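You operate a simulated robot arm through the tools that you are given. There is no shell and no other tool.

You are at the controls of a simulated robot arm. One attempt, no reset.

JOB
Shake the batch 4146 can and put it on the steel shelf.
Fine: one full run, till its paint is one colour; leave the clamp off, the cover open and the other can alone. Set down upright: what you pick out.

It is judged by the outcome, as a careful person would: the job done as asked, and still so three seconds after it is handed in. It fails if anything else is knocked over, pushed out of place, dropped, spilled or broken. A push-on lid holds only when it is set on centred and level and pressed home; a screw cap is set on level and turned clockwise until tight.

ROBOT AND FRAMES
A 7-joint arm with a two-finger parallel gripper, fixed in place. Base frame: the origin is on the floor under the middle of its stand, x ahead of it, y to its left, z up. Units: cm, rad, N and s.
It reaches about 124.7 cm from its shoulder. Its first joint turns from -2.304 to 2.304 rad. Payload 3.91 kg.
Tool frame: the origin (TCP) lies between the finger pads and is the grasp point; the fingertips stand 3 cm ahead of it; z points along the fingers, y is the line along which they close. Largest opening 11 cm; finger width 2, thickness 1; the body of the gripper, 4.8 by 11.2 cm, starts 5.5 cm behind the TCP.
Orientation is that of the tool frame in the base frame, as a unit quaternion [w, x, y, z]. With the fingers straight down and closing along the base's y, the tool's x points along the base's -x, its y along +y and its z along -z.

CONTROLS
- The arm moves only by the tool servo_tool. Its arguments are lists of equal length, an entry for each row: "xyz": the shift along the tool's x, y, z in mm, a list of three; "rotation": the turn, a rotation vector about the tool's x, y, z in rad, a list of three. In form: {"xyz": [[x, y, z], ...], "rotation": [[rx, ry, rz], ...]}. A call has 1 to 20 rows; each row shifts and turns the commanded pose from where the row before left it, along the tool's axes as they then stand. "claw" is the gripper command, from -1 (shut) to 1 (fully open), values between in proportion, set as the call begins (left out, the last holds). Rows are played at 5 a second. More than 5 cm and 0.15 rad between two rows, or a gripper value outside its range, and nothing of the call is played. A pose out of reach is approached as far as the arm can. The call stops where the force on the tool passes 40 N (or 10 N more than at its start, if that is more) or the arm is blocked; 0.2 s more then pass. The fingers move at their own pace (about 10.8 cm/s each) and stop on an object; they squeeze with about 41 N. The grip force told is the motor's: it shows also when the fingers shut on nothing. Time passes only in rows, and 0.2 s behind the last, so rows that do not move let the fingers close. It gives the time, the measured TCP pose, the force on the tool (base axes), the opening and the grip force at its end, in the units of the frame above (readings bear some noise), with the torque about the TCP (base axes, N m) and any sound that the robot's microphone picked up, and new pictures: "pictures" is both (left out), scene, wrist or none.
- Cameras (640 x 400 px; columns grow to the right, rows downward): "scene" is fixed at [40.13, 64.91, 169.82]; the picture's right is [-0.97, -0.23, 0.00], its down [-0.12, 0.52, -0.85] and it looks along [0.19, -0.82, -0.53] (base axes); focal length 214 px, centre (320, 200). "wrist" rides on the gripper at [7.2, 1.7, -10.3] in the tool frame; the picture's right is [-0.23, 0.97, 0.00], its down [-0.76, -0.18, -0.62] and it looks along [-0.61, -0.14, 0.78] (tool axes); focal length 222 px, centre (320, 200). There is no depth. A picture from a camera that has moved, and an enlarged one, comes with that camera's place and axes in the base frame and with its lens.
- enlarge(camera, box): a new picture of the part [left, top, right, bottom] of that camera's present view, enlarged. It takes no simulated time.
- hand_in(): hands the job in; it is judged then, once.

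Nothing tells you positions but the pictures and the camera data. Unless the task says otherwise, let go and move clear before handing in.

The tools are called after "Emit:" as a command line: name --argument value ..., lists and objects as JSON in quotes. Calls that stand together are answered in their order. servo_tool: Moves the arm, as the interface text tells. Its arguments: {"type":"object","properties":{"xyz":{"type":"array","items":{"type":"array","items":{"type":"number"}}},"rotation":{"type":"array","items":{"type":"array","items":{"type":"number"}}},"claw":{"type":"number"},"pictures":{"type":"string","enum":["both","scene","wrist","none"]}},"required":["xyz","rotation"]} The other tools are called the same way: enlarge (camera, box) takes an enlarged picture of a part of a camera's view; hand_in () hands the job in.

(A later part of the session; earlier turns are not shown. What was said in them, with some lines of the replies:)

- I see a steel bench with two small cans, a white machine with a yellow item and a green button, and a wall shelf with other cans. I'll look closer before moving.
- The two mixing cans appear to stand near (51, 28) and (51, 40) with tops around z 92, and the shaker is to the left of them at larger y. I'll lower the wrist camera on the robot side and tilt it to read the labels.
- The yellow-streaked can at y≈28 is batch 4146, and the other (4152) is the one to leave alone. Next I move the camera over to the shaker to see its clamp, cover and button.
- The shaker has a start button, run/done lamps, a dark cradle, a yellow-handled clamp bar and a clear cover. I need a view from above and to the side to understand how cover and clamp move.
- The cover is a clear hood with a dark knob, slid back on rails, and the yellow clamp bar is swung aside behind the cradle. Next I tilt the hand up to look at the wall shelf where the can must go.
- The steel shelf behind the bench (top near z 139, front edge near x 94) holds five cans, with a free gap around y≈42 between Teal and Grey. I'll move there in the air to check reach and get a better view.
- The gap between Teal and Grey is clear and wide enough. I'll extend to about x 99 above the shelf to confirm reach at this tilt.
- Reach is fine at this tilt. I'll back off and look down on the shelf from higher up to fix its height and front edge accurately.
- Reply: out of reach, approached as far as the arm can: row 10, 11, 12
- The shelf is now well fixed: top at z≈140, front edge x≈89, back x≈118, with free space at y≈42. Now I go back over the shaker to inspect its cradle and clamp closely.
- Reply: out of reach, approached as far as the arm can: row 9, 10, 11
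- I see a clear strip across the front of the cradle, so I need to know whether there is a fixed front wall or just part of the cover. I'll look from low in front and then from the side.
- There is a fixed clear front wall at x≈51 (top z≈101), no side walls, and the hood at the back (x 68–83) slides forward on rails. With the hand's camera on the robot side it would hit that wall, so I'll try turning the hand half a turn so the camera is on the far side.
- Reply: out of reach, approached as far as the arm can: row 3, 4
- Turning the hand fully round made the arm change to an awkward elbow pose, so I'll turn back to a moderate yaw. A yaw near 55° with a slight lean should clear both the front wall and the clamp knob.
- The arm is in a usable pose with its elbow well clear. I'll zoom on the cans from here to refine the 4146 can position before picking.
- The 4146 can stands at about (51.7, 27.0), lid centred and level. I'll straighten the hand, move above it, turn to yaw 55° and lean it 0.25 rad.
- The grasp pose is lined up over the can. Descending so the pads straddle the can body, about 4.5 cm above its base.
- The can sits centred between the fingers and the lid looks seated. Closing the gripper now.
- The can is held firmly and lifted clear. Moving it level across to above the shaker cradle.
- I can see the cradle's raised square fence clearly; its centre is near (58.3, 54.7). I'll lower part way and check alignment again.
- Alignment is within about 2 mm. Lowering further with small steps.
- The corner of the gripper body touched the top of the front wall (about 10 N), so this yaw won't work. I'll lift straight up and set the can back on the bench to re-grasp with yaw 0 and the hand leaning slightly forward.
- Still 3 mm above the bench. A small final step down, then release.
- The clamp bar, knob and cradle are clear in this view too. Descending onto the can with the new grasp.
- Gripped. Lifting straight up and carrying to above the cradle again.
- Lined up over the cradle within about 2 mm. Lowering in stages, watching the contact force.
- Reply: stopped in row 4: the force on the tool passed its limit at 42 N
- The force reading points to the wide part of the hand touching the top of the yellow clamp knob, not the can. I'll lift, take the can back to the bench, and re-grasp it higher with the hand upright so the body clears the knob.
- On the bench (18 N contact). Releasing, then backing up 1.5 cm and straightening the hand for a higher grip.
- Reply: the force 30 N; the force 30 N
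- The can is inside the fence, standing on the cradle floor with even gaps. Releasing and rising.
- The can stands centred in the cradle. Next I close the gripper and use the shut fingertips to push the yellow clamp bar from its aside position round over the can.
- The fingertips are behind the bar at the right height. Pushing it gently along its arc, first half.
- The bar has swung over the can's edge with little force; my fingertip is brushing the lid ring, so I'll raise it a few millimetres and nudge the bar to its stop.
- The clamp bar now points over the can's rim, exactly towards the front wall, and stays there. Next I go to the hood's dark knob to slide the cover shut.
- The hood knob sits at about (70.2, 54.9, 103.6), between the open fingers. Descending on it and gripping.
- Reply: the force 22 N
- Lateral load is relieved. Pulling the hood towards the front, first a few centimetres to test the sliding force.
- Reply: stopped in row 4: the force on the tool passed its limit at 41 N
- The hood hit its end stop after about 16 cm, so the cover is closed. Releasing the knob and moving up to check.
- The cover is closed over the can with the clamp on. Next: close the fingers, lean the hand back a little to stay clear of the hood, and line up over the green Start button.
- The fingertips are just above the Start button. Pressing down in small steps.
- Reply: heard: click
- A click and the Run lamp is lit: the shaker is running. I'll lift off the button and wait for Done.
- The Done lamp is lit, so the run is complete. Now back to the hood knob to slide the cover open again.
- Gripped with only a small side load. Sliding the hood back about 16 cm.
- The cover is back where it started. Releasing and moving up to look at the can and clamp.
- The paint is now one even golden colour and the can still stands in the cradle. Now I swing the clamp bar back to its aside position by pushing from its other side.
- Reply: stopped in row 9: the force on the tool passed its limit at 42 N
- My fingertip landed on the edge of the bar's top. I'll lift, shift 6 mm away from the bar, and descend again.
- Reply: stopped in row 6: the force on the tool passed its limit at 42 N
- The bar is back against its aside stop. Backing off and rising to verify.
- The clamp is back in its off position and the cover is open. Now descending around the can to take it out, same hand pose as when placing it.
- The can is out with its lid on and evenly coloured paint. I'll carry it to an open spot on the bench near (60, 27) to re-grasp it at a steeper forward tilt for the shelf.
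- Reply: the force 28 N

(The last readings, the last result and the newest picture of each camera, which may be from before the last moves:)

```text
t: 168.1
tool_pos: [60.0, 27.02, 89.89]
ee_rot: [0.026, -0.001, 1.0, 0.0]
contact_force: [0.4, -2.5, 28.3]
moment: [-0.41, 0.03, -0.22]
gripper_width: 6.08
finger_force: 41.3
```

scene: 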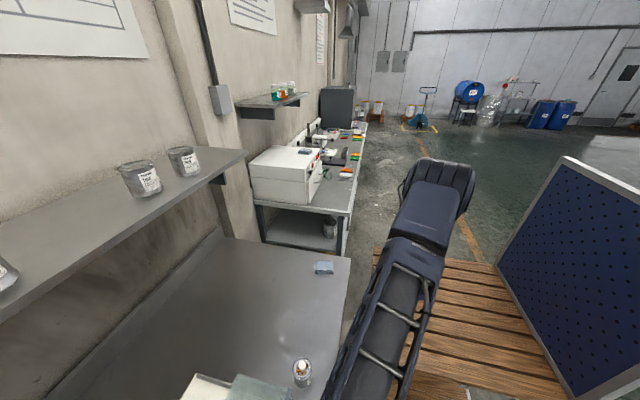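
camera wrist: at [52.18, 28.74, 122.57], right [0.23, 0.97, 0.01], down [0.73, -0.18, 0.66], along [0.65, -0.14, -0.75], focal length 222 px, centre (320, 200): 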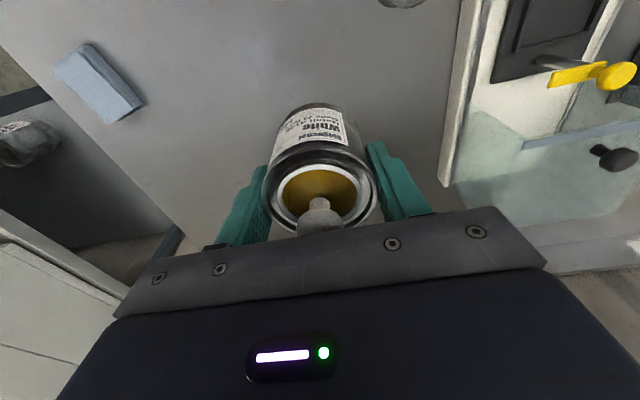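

On the bench. Releasing and backing off upward.

Emit:
servo_tool --xyz '[[0, 0, -0.8], [0, 0, 0], [0, 0, 0], [0, 0, 0]]' --rotation '[[0, 0, 0], [0, 0, 0], [0, 0, 0], [0, 0, 0]]' --claw 1 --pictures "none"

Emit:
servo_tool --xyz '[[-0.5, 0, -10], [-1, 0, -20], [-1, 0, -20], [-1, 0, -20], [-1, 0, -20], [-1, 0, -20], [-1, 0, -20], [0, 0, 0]]' --rotation '[[0, 0, 0], [0, 0, 0], [0, 0, 0], [0, 0, 0], [0, 0, 0], [0, 0, 0], [0, 0, 0], [0, 0, 0]]' --pictures "both"

Emit:
enlarge --camera "wrist" --box '[270, 50, 390, 150]'

```text
t: 169.1
tool_pos: [59.98, 27.14, 90.0]
ee_rot: [0.025, 0.0, 1.0, 0.0]
contact_force: [0.1, 0.9, 0.2]
moment: [-0.03, 0.03, -0.01]
gripper_width: 10.99
finger_force: 0.1
```

```text
t: 170.9
tool_pos: [59.95, 27.03, 103.0]
ee_rot: [0.026, 0.001, 1.0, 0.0]
contact_force: [0.4, -0.1, -0.4]
moment: [-0.02, 0.0, -0.01]
gripper_width: 11.0
finger_force: 0.2
camera wrist: at [52.13, 28.72, 112.92], right [0.23, 0.97, 0.01], down [0.73, -0.18, 0.66], along [0.65, -0.14, -0.75], focal length 222 px, centre (320, 200)
```

scene: 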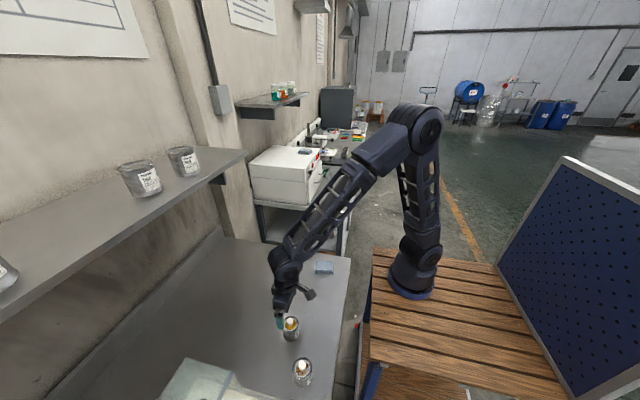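
wrist: 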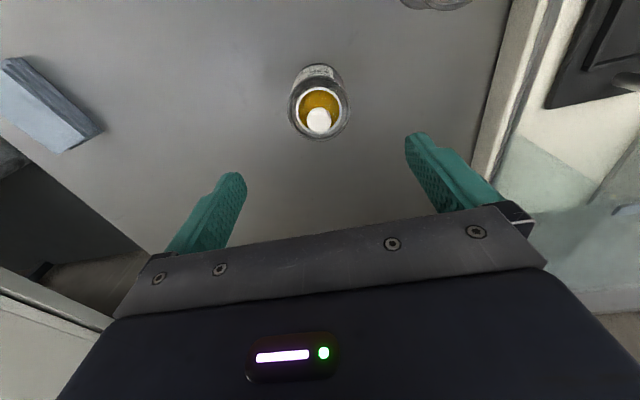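

```text
4.00 times, centred on (330, 100) of wrist
camera zoom: at [52.13, 28.72, 112.92], right [0.23, 0.97, 0.01], down [0.73, -0.18, 0.66], along [0.65, -0.14, -0.75], focal length 888 px, centre (280, 600)
```

zoom: 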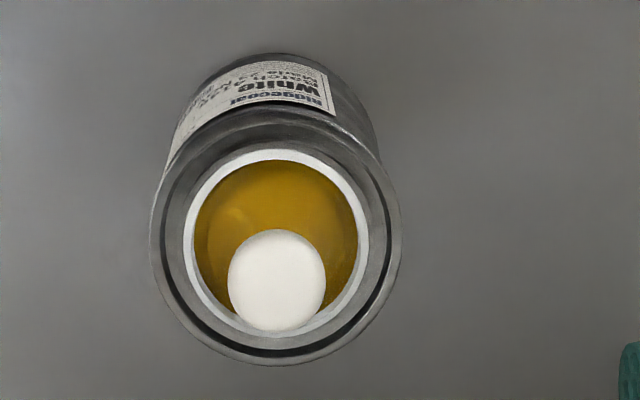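

The can is upright on the bench with one even colour. Now I tilt the hand to 0.85 rad forward for a grasp that also suits the shelf.

Emit:
servo_tool --xyz '[[0, 0, 0], [0, 0, 0], [0, 0, 0], [0, 0, 0], [0, 0, 0], [0, 0, 0], [0, 0, 0]]' --rotation '[[0, -0.1333, 0], [0, -0.1333, 0], [0, -0.1333, 0], [0, -0.1333, 0], [0, -0.1333, 0], [0, -0.1335, 0], [0, 0, 0]]' --pictures "both"

```text
t: 172.5
tool_pos: [59.85, 27.03, 102.88]
ee_rot: [0.413, 0.0, 0.911, 0.0]
contact_force: [-0.5, 0.5, 0.3]
moment: [0.03, 0.01, -0.01]
gripper_width: 11.0
finger_force: 0.0
camera wrist: at [47.34, 28.78, 104.33], right [0.15, 0.97, 0.17], down [0.03, -0.18, 0.98], along [0.99, -0.14, -0.06], focal length 222 px, centre (320, 200)
```

scene: 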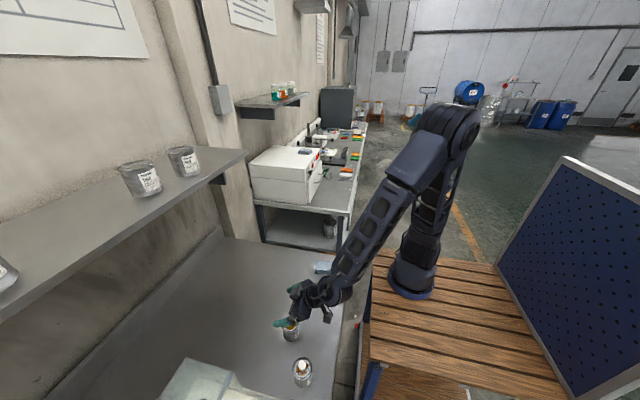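
wrist: 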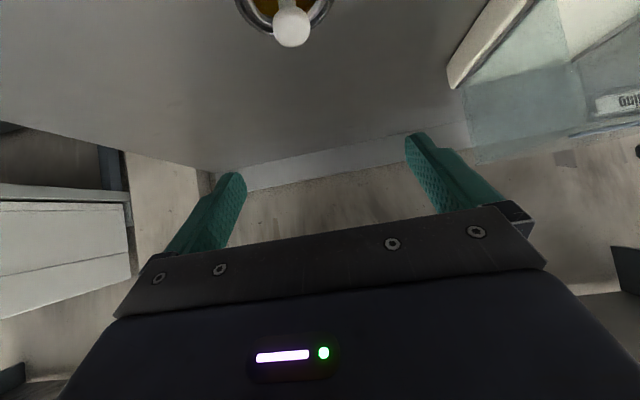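

Emit:
servo_tool --xyz '[[15.4, 0, 13.86], [15.4, 0, 13.86], [15.4, 0, 13.86], [15.4, 0, 13.86], [15.4, 0, 13.86], [15.4, 0, 13.86], [7.7, 0, 6.9], [0, 0, 0]]' --rotation '[[0, 0, 0], [0, 0, 0], [0, 0, 0], [0, 0, 0], [0, 0, 0], [0, 0, 0], [0, 0, 0], [0, 0, 0]]' --pictures "both"

Emit:
enlarge --camera "scene" --box '[250, 270, 370, 360]'

```text
t: 174.3
tool_pos: [60.01, 27.18, 89.45]
ee_rot: [0.412, -0.001, 0.911, 0.001]
contact_force: [0.2, 0.1, 0.1]
moment: [-0.01, 0.0, -0.02]
gripper_width: 10.97
finger_force: 0.1
camera wrist: at [47.55, 28.83, 90.8], right [0.15, 0.97, 0.17], down [0.03, -0.18, 0.98], along [0.99, -0.14, -0.06], focal length 222 px, centre (320, 200)
```

scene: 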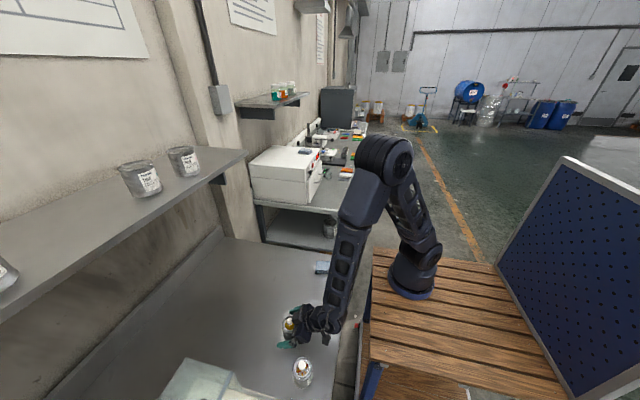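
wrist: 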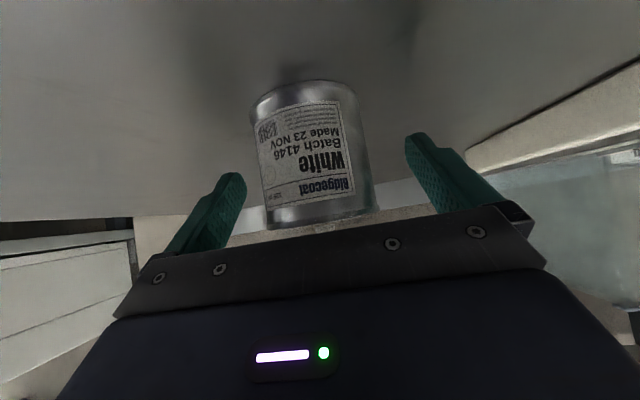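

```text
4.44 times, centred on (310, 315) of scene
camera zoom: at [40.13, 64.91, 169.82], right [-0.97, -0.23, 0.0], down [-0.12, 0.52, -0.85], along [0.19, -0.82, -0.53], focal length 953 px, centre (364, -311)
```

zoom: 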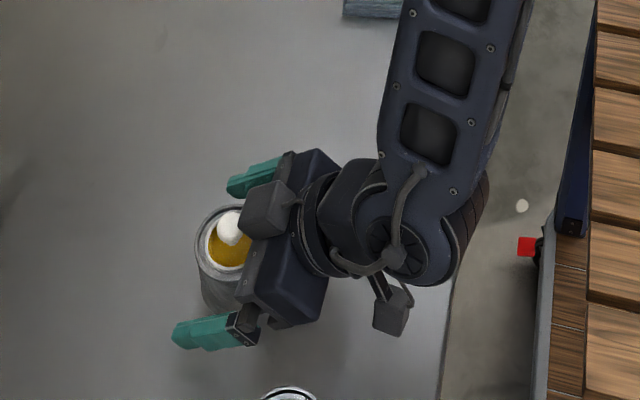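

The can is centred between the fingers. Lowering 1 cm more to grip around mid-height, then closing.

Emit:
servo_tool --xyz '[[4.1, -0.5, 3.7], [4.1, -0.5, 3.7], [0, 0, 0]]' --rotation '[[0, 0, 0], [0, 0, 0], [0, 0, 0]]' --pictures "none"

Emit:
servo_tool --xyz '[[0, 0, 0], [0, 0, 0], [0, 0, 0], [0, 0, 0], [0, 0, 0]]' --rotation '[[0, 0, 0], [0, 0, 0], [0, 0, 0], [0, 0, 0], [0, 0, 0]]' --claw -1 --pictures "both"

Emit:
enlarge --camera "scene" --box '[250, 270, 370, 360]'

```text
t: 175.1
tool_pos: [60.16, 26.86, 88.33]
ee_rot: [0.413, -0.001, 0.911, 0.0]
contact_force: [0.1, -0.5, -1.0]
moment: [0.01, 0.01, 0.02]
gripper_width: 10.98
finger_force: 0.0
```

```text
t: 176.3
tool_pos: [60.13, 27.03, 88.28]
ee_rot: [0.413, -0.001, 0.911, 0.001]
contact_force: [-0.2, -0.1, -0.3]
moment: [0.0, 0.05, -0.01]
gripper_width: 6.05
finger_force: 41.3
camera wrist: at [47.57, 28.66, 89.74], right [0.15, 0.97, 0.17], down [0.03, -0.18, 0.98], along [0.99, -0.14, -0.06], focal length 222 px, centre (320, 200)
```

scene: 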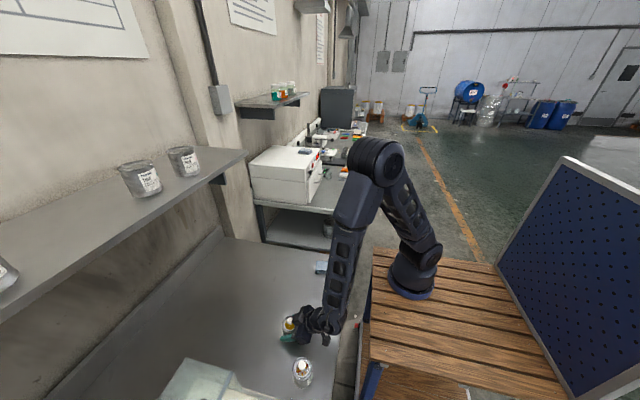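
wrist: 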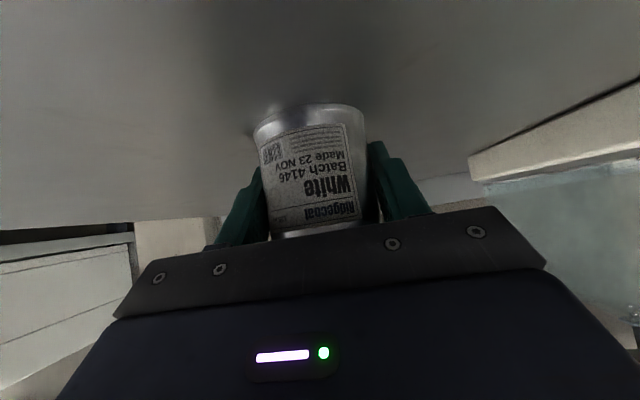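

```text
4.44 times, centred on (310, 315) of scene
camera zoom: at [40.13, 64.91, 169.82], right [-0.97, -0.23, 0.0], down [-0.12, 0.52, -0.85], along [0.19, -0.82, -0.53], focal length 953 px, centre (364, -311)
```

zoom: 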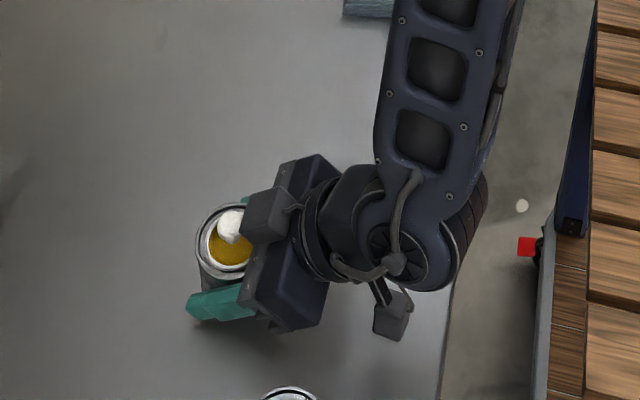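

Firm grip at mid-height. Lifting gently at first, then higher towards shelf level.

Emit:
servo_tool --xyz '[[-3.8, 0, -3.3], [-7.5, 0, -6.6], [-15, 0, -13.2], [-18.8, 0, -16.5], [-18.8, 0, -16.5], [-18.8, 0, -16.5], [0, 0, 0]]' --rotation '[[0, 0, 0], [0, 0, 0], [0, 0, 0], [0, 0, 0], [0, 0, 0], [0, 0, 0], [0, 0, 0]]' --pictures "wrist"

```text
t: 177.9
tool_pos: [60.14, 26.87, 99.46]
ee_rot: [0.413, -0.001, 0.911, 0.0]
contact_force: [0.1, 1.2, -3.1]
moment: [0.03, 0.02, 0.0]
gripper_width: 6.03
finger_force: 41.2
camera wrist: at [47.51, 28.68, 100.75], right [0.15, 0.97, 0.17], down [0.03, -0.18, 0.98], along [0.99, -0.14, -0.06], focal length 222 px, centre (320, 200)
```

wrist: 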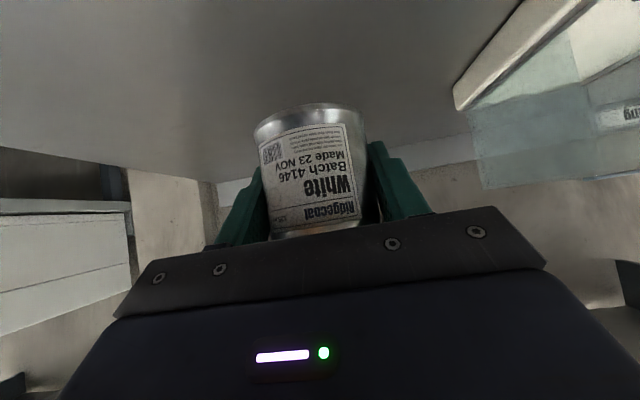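

Emit:
servo_tool --xyz '[[-19.4, 7.3, -17], [-19.4, 7.3, -17], [-19.4, 7.3, -17], [-19.4, 7.3, -17], [-19.4, 7.3, -17], [-19.4, 7.3, -17], [-19.4, 7.3, -17], [-19.4, 7.3, -17], [-19.4, 7.3, -17], [-19.4, 7.3, -17], [-19.4, 7.3, -17], [-19.4, 7.3, -17], [-19.4, 7.3, -17], [-19.4, 7.3, -17], [-19.4, 7.3, -17], [-19.4, 7.3, -17], [-19.4, 7.3, -17], [-19.4, 7.3, -17], [-19.4, 7.3, -17], [-19.4, 7.3, -17]]' --rotation '[[0, 0, 0], [0, 0, 0], [0, 0, 0], [0, 0, 0], [0, 0, 0], [0, 0, 0], [0, 0, 0], [0, 0, 0], [0, 0, 0], [0, 0, 0], [0, 0, 0], [0, 0, 0], [0, 0, 0], [0, 0, 0], [0, 0, 0], [0, 0, 0], [0, 0, 0], [0, 0, 0], [0, 0, 0], [0, 0, 0]]' --pictures "both"

```text
t: 182.1
tool_pos: [60.17, 41.69, 150.97]
ee_rot: [0.412, -0.001, 0.911, 0.0]
contact_force: [0.4, -1.1, -2.0]
moment: [0.04, 0.0, 0.0]
gripper_width: 6.03
finger_force: 40.9
camera wrist: at [47.54, 43.33, 152.35], right [0.15, 0.97, 0.17], down [0.03, -0.18, 0.98], along [0.99, -0.14, -0.06], focal length 222 px, centre (320, 200)
```

scene: 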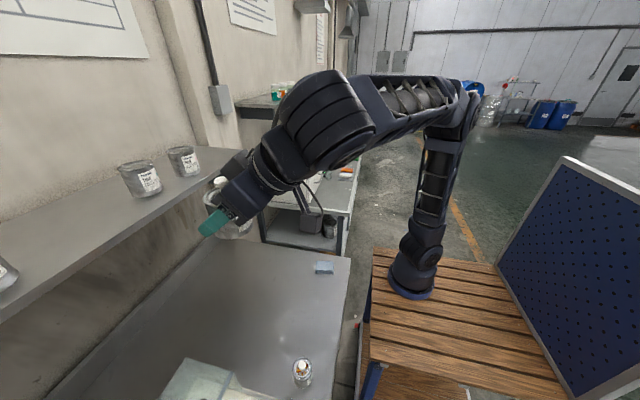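
wrist: 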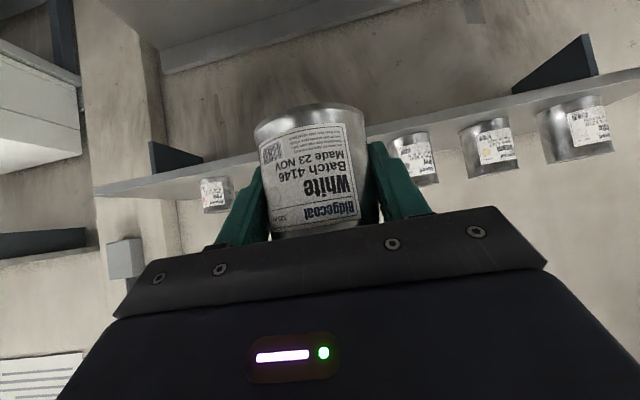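

The can is at shelf height, and the gap between Teal and Grey lies straight ahead. Moving forward over the shelf.

Emit:
servo_tool --xyz '[[-16.5, 0, 18.8], [-16.5, 0, 18.8], [-16.5, 0, 18.8], [-16.5, 0, 18.8], [-16.5, 0, 18.8], [-16.5, 0, 18.8], [-16.5, 0, 18.8], [-16.5, 0, 18.8], [-16.5, 0, 18.8], [-16.5, 0, 18.8], [0, 0, 0]]' --rotation '[[0, 0, 0], [0, 0, 0], [0, 0, 0], [0, 0, 0], [0, 0, 0], [0, 0, 0], [0, 0, 0], [0, 0, 0], [0, 0, 0], [0, 0, 0], [0, 0, 0]]' --pictures "both"

```text
t: 184.5
tool_pos: [85.28, 41.61, 150.88]
ee_rot: [0.412, -0.001, 0.911, 0.001]
contact_force: [-0.3, 0.8, -1.5]
moment: [0.01, 0.02, -0.02]
gripper_width: 6.04
finger_force: 40.7
camera wrist: at [72.68, 43.34, 152.33], right [0.15, 0.97, 0.17], down [0.03, -0.18, 0.98], along [0.99, -0.14, -0.06], focal length 222 px, centre (320, 200)
```

scene: 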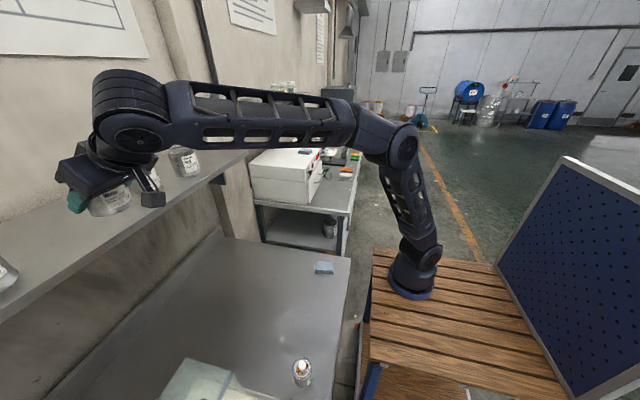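
wrist: 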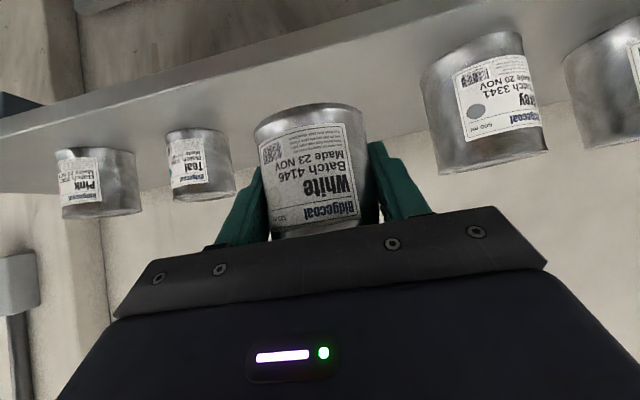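

Emit:
servo_tool --xyz '[[-16.5, 0, 18.8], [-16.5, 0, 18.8], [-16.5, 0, 18.8], [-16.5, 0, 18.8], [-11.2, 0, 12.8], [0, 0, 0]]' --rotation '[[0, 0, 0], [0, 0, 0], [0, 0, 0], [0, 0, 0], [0, 0, 0], [0, 0, 0]]' --pictures "both"

```text
t: 185.9
tool_pos: [96.9, 41.81, 150.97]
ee_rot: [0.413, -0.001, 0.911, 0.0]
contact_force: [0.1, 0.4, -2.0]
moment: [-0.02, 0.01, -0.01]
gripper_width: 6.05
finger_force: 40.5
camera wrist: at [84.36, 43.38, 152.32], right [0.15, 0.97, 0.17], down [0.03, -0.18, 0.98], along [0.99, -0.14, -0.06], focal length 222 px, centre (320, 200)
```

scene: 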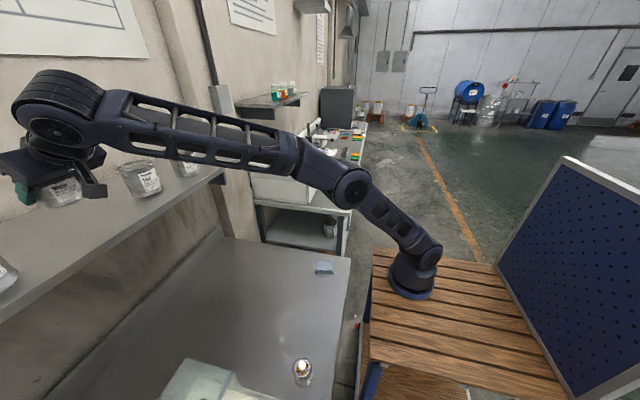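
wrist: 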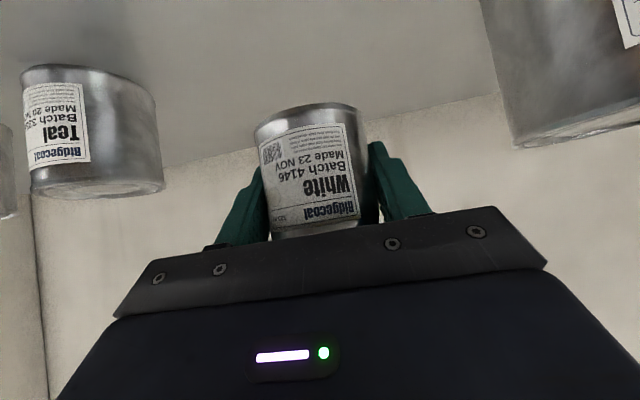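

Centred in the gap. Lowering towards the shelf surface.

Emit:
servo_tool --xyz '[[11.3, 0, 9.9], [11.3, 0, 9.9], [11.3, 0, 9.9], [0, 0, 0]]' --rotation '[[0, 0, 0], [0, 0, 0], [0, 0, 0], [0, 0, 0]]' --pictures "both"

Emit:
enlarge --camera "scene" --box '[0, 130, 160, 250]'

```text
t: 186.9
tool_pos: [96.85, 41.52, 146.39]
ee_rot: [0.412, -0.001, 0.911, 0.001]
contact_force: [-0.7, -0.5, -1.8]
moment: [-0.02, -0.02, 0.04]
gripper_width: 6.06
finger_force: 40.7
camera wrist: at [84.31, 43.27, 147.79], right [0.15, 0.97, 0.17], down [0.03, -0.18, 0.98], along [0.99, -0.14, -0.06], focal length 222 px, centre (320, 200)
```

scene: 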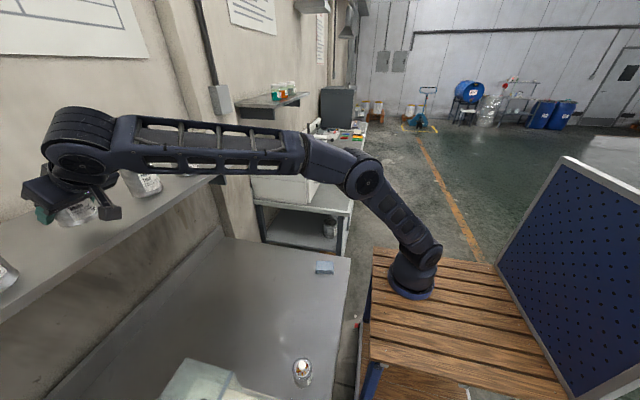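
wrist: 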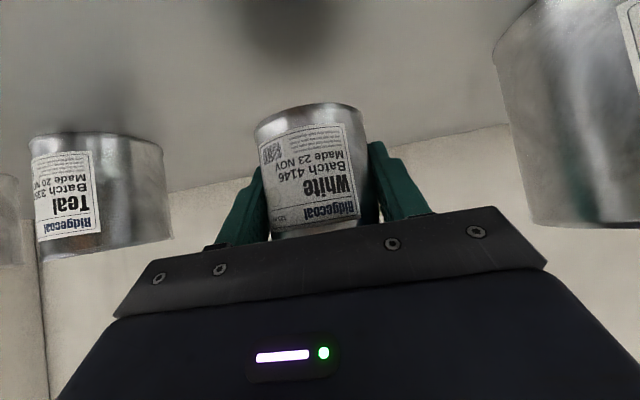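

```text
3.33 times, centred on (80, 190) of scene
camera zoom: at [40.13, 64.91, 169.82], right [-0.97, -0.23, 0.0], down [-0.12, 0.52, -0.85], along [0.19, -0.82, -0.53], focal length 715 px, centre (1120, 233)
```

zoom: 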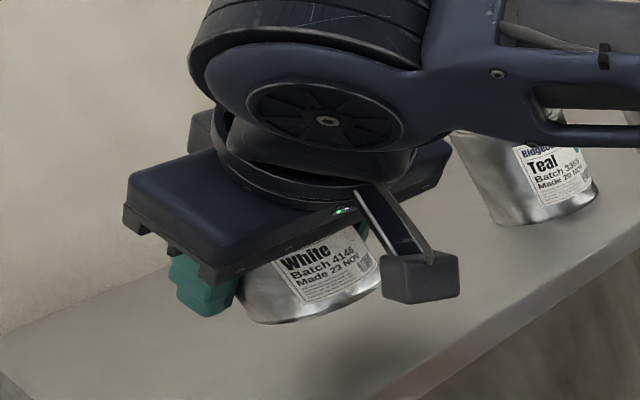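

Emit:
servo_tool --xyz '[[3.76, 0, 3.3], [3.76, 0, 3.3], [3, 0, 2.6], [2.3, 0, 2], [0, 0, 0]]' --rotation '[[0, 0, 0], [0, 0, 0], [0, 0, 0], [0, 0, 0], [0, 0, 0]]' --pictures "none"

```text
t: 188.1
tool_pos: [96.87, 41.57, 144.65]
ee_rot: [0.413, -0.001, 0.911, 0.0]
contact_force: [-0.4, -1.0, -2.7]
moment: [0.02, -0.04, 0.0]
gripper_width: 6.04
finger_force: 41.0
```

Emit:
servo_tool --xyz '[[1.5, 0, 1.3], [1.5, 0, 1.3], [0, 0, 0]]' --rotation '[[0, 0, 0], [0, 0, 0], [0, 0, 0]]' --pictures "none"

```text
t: 188.9
tool_pos: [96.97, 41.63, 144.35]
ee_rot: [0.412, 0.0, 0.911, 0.001]
contact_force: [-0.2, 1.0, -1.1]
moment: [-0.01, -0.02, -0.02]
gripper_width: 6.03
finger_force: 40.8
```

Emit:
servo_tool --xyz '[[1.5, 0, 1.3], [1.1, 0, 1], [0, 0, 0]]' --rotation '[[0, 0, 0], [0, 0, 0], [0, 0, 0]]' --pictures "scene"

Emit:
enlarge --camera "scene" --box '[0, 130, 160, 250]'

```text
t: 189.7
tool_pos: [96.87, 41.56, 143.98]
ee_rot: [0.413, 0.0, 0.911, 0.0]
contact_force: [-0.6, 0.8, -1.7]
moment: [-0.02, 0.0, 0.01]
gripper_width: 6.04
finger_force: 41.3
```

scene: 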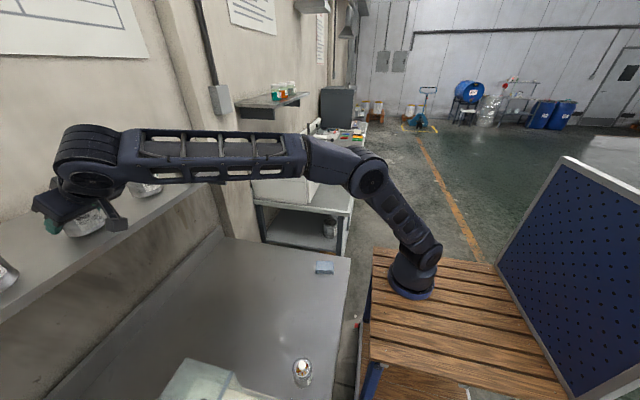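

```text
3.33 times, centred on (80, 190) of scene
camera zoom: at [40.13, 64.91, 169.82], right [-0.97, -0.23, 0.0], down [-0.12, 0.52, -0.85], along [0.19, -0.82, -0.53], focal length 715 px, centre (1120, 233)
```

zoom: 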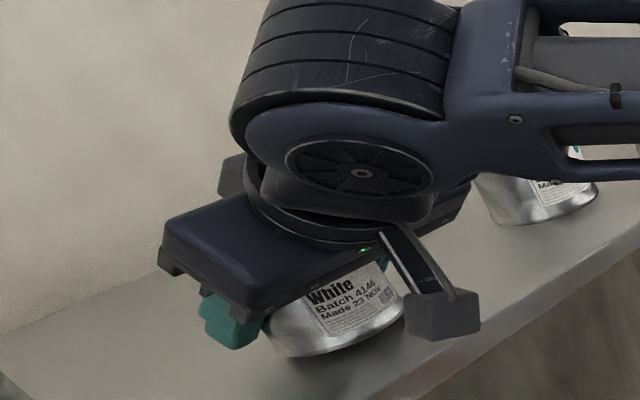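

Emit:
servo_tool --xyz '[[1.1, 0, 1], [1.1, 0, 1], [0, 0, 0]]' --rotation '[[0, 0, 0], [0, 0, 0], [0, 0, 0]]' --pictures "none"

```text
t: 190.5
tool_pos: [96.89, 41.61, 143.61]
ee_rot: [0.413, 0.0, 0.911, -0.001]
contact_force: [-0.6, -0.2, -2.1]
moment: [-0.01, 0.0, 0.02]
gripper_width: 6.05
finger_force: 41.4
```

Emit:
servo_tool --xyz '[[0.75, 0, 0.66], [0.75, 0, 0.66], [0, 0, 0]]' --rotation '[[0, 0, 0], [0, 0, 0], [0, 0, 0]]' --pictures "none"

```text
t: 191.3
tool_pos: [96.89, 41.57, 143.5]
ee_rot: [0.412, -0.002, 0.911, 0.001]
contact_force: [0.8, 0.2, -1.0]
moment: [0.01, -0.01, 0.02]
gripper_width: 6.04
finger_force: 40.9
```

Emit:
servo_tool --xyz '[[0.75, 0, 0.66], [0.75, 0, 0.66], [0, 0, 0]]' --rotation '[[0, 0, 0], [0, 0, 0], [0, 0, 0]]' --pictures "wrist"

```text
t: 192.1
tool_pos: [96.81, 41.59, 143.31]
ee_rot: [0.413, -0.001, 0.911, 0.001]
contact_force: [6.1, 3.1, 12.9]
moment: [-0.04, 0.25, -0.04]
gripper_width: 6.03
finger_force: 41.0
camera wrist: at [84.3, 43.29, 144.76], right [0.15, 0.97, 0.17], down [0.03, -0.18, 0.98], along [0.99, -0.14, -0.06], focal length 222 px, centre (320, 200)
```

wrist: 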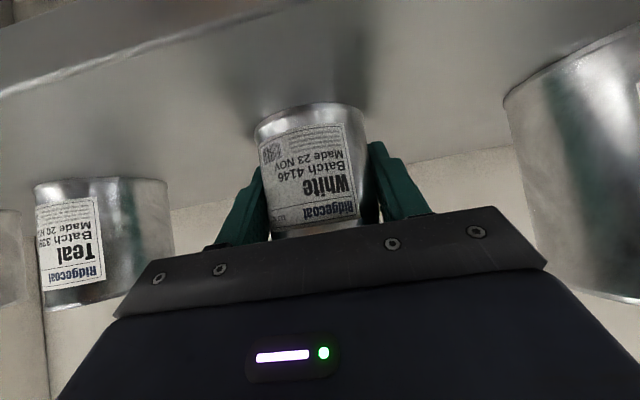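

Contact with the shelf (13 N). One tiny step to seat the base flat, then release.

Emit:
servo_tool --xyz '[[0.4, 0, 0.35], [0, 0, 0]]' --rotation '[[0, 0, 0], [0, 0, 0]]' --pictures "none"

Emit:
servo_tool --xyz '[[0, 0, 0], [0, 0, 0], [0, 0, 0], [0, 0, 0]]' --rotation '[[0, 0, 0], [0, 0, 0], [0, 0, 0], [0, 0, 0]]' --claw 0.6 --pictures "both"

```text
t: 192.7
tool_pos: [96.89, 41.6, 143.34]
ee_rot: [0.412, 0.001, 0.911, 0.0]
contact_force: [2.0, 2.7, 16.0]
moment: [-0.05, 0.1, -0.17]
gripper_width: 6.02
finger_force: 40.9
```

```text
t: 193.7
tool_pos: [96.9, 41.61, 143.21]
ee_rot: [0.413, -0.001, 0.911, 0.001]
contact_force: [0.3, -0.2, -0.1]
moment: [0.02, -0.01, -0.02]
gripper_width: 8.81
finger_force: 0.1
camera wrist: at [84.32, 43.31, 144.57], right [0.15, 0.97, 0.17], down [0.03, -0.18, 0.98], along [0.99, -0.14, -0.06], focal length 222 px, centre (320, 200)
```

scene: 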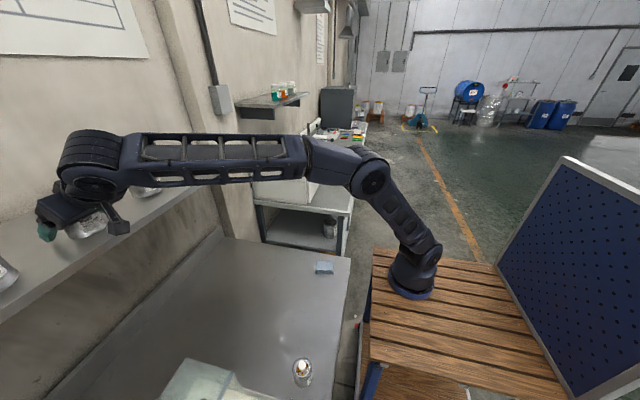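
wrist: 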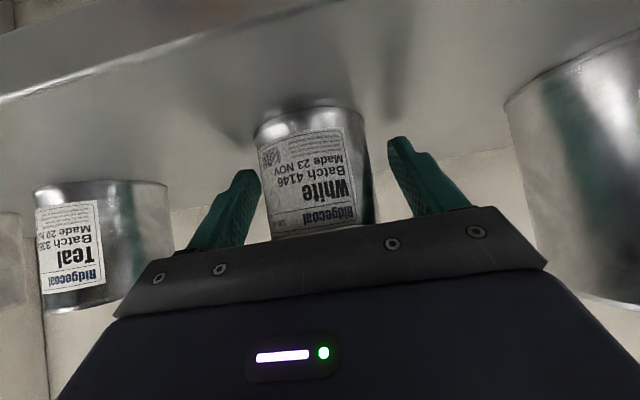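

Released; the can stands on its own. Withdrawing along the finger axis.

Emit:
servo_tool --xyz '[[0, 0, -8], [0, 0, -12], [0, 0, -20], [0, 0, -25], [0, 0, -25], [0, 0, -25], [0, 0, -25], [0, 0, -25], [0, 0, 0]]' --rotation '[[0, 0, 0], [0, 0, 0], [0, 0, 0], [0, 0, 0], [0, 0, 0], [0, 0, 0], [0, 0, 0], [0, 0, 0], [0, 0, 0]]' --pictures "both"

Emit:
enlarge --camera "wrist" --box '[200, 40, 440, 220]'

```text
t: 195.7
tool_pos: [84.39, 41.78, 154.12]
ee_rot: [0.412, -0.001, 0.911, 0.001]
contact_force: [0.0, -0.3, 0.1]
moment: [0.0, 0.03, 0.02]
gripper_width: 8.8
finger_force: 0.0
camera wrist: at [71.85, 43.33, 155.54], right [0.15, 0.97, 0.17], down [0.03, -0.18, 0.98], along [0.99, -0.14, -0.06], focal length 222 px, centre (320, 200)
```

scene: 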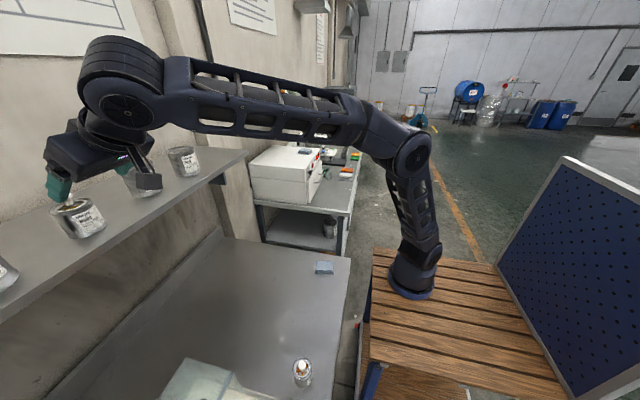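
wrist: 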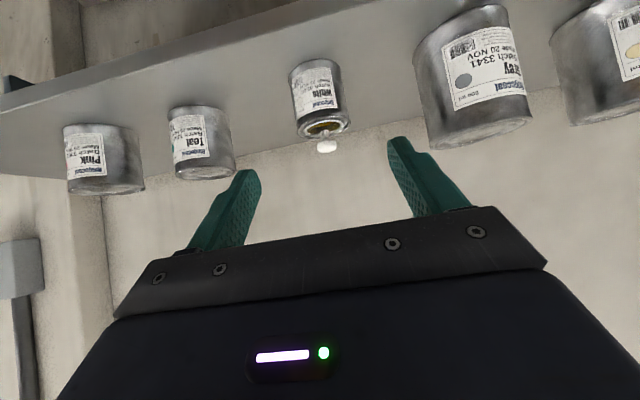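

```text
2.22 times, centred on (320, 130) of wrist
camera zoom: at [71.85, 43.33, 155.54], right [0.15, 0.97, 0.17], down [0.03, -0.18, 0.98], along [0.99, -0.14, -0.06], focal length 494 px, centre (320, 356)
```

zoom: 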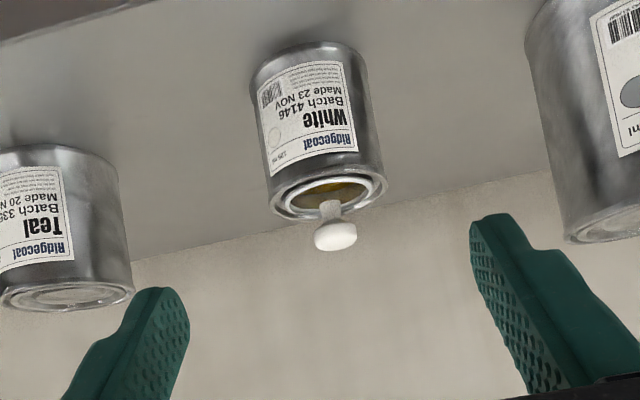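

The can stands upright on the steel shelf between Teal and Grey with its lid on. I'll move well clear and check the shaker and the other can.

Emit:
servo_tool --xyz '[[19.8, 0, -22.6], [19.8, 0, -22.6], [19.8, 0, -22.6], [19.8, 0, -22.6], [19.8, 0, -22.6], [19.8, 0, -22.6], [19.8, 0, -22.6], [19.8, 0, -22.6], [19.8, 0, -22.6], [19.8, 0, -22.6], [19.8, 0, -22.6], [19.8, 0, -22.6], [0, 0, 0]]' --rotation '[[0, 0, 0], [0, 0, 0], [0, 0, 0], [0, 0, 0], [0, 0, 0], [0, 0, 0], [0, 0, 0], [0, 0, 0], [0, 0, 0], [0, 0, 0], [0, 0, 0], [0, 0, 0], [0, 0, 0]]' --pictures "both"

Emit:
servo_tool --xyz '[[0, 10, 0], [0, 10, 0], [0, 10, 0], [0, 10, 0], [0, 10, 0], [0, 0, 0]]' --rotation '[[0, 0.14, 0], [0, 0.14, 0], [0, 0.14, 0], [0, 0.14, 0], [0, 0.14, 0], [0, 0, 0]]' --pictures "both"

```text
t: 198.5
tool_pos: [48.46, 41.62, 154.01]
ee_rot: [0.413, 0.0, 0.911, 0.0]
contact_force: [-0.4, 0.2, -0.6]
moment: [-0.03, 0.0, 0.0]
gripper_width: 8.83
finger_force: 0.1
camera wrist: at [35.82, 43.32, 155.55], right [0.15, 0.97, 0.17], down [0.03, -0.18, 0.98], along [0.99, -0.14, -0.06], focal length 222 px, centre (320, 200)
```

scene: 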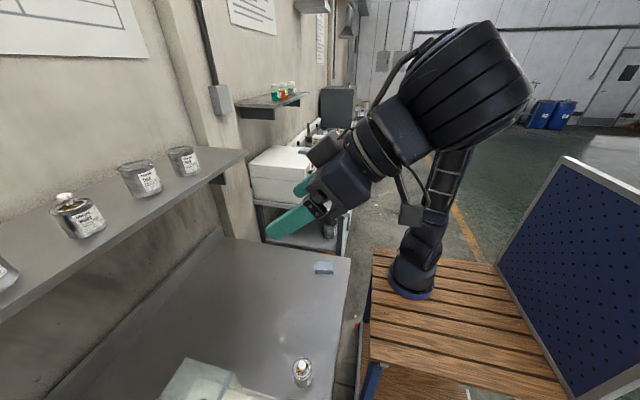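
wrist: 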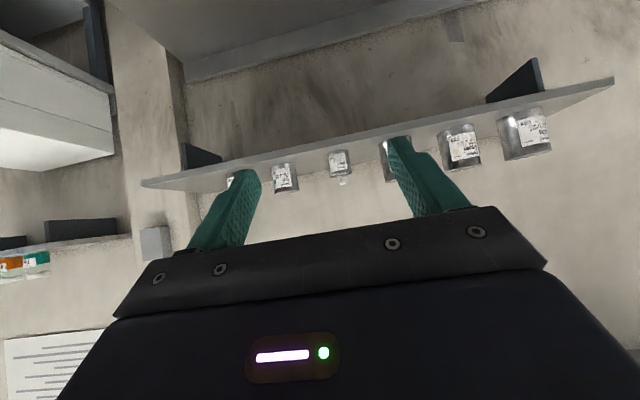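

```text
t: 199.9
tool_pos: [48.24, 46.6, 154.13]
ee_rot: [0.074, 0.0, 0.997, 0.0]
contact_force: [0.8, 0.3, -0.1]
moment: [0.01, 0.0, 0.0]
gripper_width: 8.8
finger_force: 0.1
camera wrist: at [39.68, 48.3, 163.3], right [0.22, 0.97, 0.03], down [0.66, -0.18, 0.73], along [0.72, -0.14, -0.68], focal length 222 px, centre (320, 200)
```

scene: 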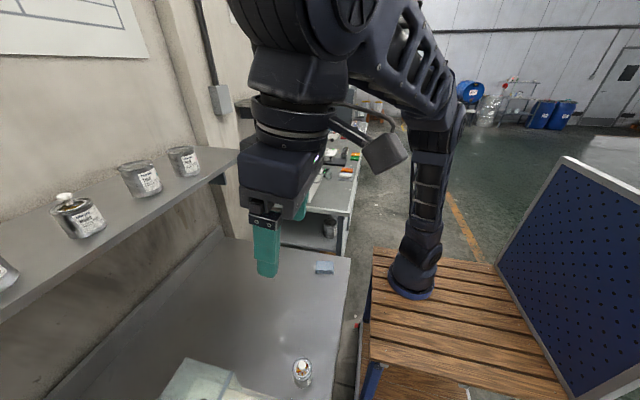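
wrist: 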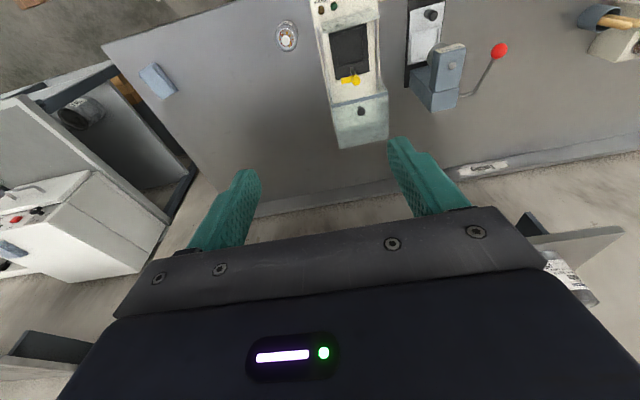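

Emit:
enlarge --camera "scene" --box '[20, 130, 220, 280]'

Emit:
enlarge --camera "wrist" --box '[260, 0, 440, 160]'

Emit:
enlarge --camera "scene" --box '[140, 290, 360, 400]'

```text
2.67 times, centred on (120, 205) of scene
camera zoom: at [40.13, 64.91, 169.82], right [-0.97, -0.23, 0.0], down [-0.12, 0.52, -0.85], along [0.19, -0.82, -0.53], focal length 572 px, centre (853, 187)
```

zoom: 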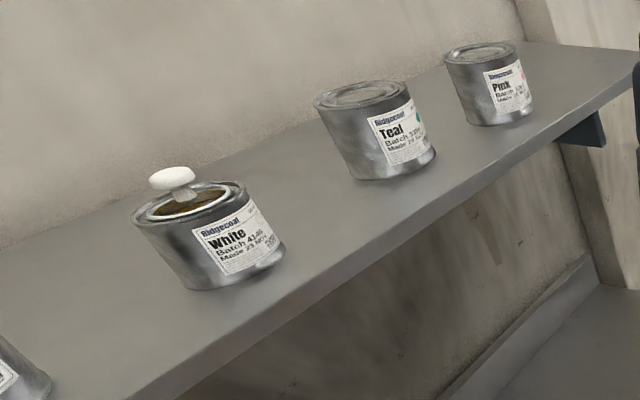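

```text
2.50 times, centred on (350, 80) of wrist
camera zoom: at [39.68, 48.3, 163.3], right [0.22, 0.97, 0.03], down [0.66, -0.18, 0.73], along [0.72, -0.14, -0.68], focal length 555 px, centre (245, 500)
```

zoom: 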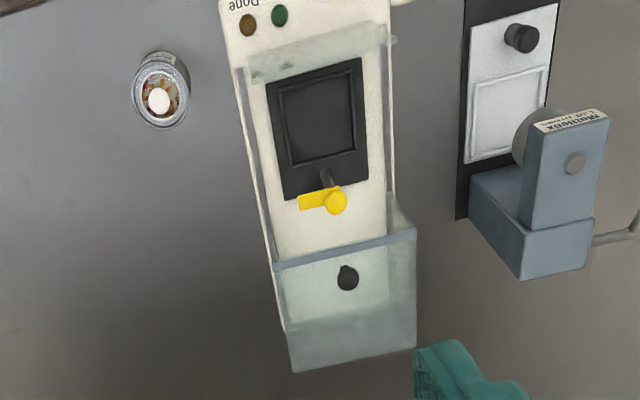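

```text
2.91 times, centred on (250, 345) of scene
camera zoom: at [40.13, 64.91, 169.82], right [-0.97, -0.23, 0.0], down [-0.12, 0.52, -0.85], along [0.19, -0.82, -0.53], focal length 624 px, centre (524, -222)
```

zoom: 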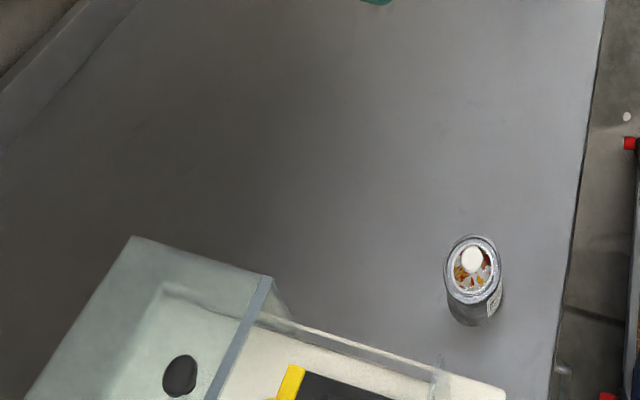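

The 4146 can stands upright on the steel shelf with its lid on and its paint one even colour. The clamp is off, the cover is open, and the 4152 can hasn't moved. The arm is clear, so I'm handing in.

Emit:
hand_in

```text
The job is handed in.
```

I shook the batch 4146 can for one full run and set it upright on the steel shelf, between the Teal and Grey cans. Its paint is one even golden colour and its lid is on.

- **Shaker:** I clamped the can and closed the cover for the run, and waited for the Done lamp. Afterwards I swung the clamp off and slid the cover back open.
- **Other can:** the batch 4152 can is still where it was.
- **Contacts on the way:** the gripper hit parts of the shaker four times while placing the can and working the clamp. It caught the front wall once at about 10 N. It caught the clamp knob, the top of the clamp bar and the clamp's end stop at about 42 N each, where the arm stopped itself. The pictures show nothing moved or damaged.
- **Re-gripping:** I set the can back on the bench three times to change grip, twice before the run and once after.

The arm had let go and was well clear when I handed the job in.
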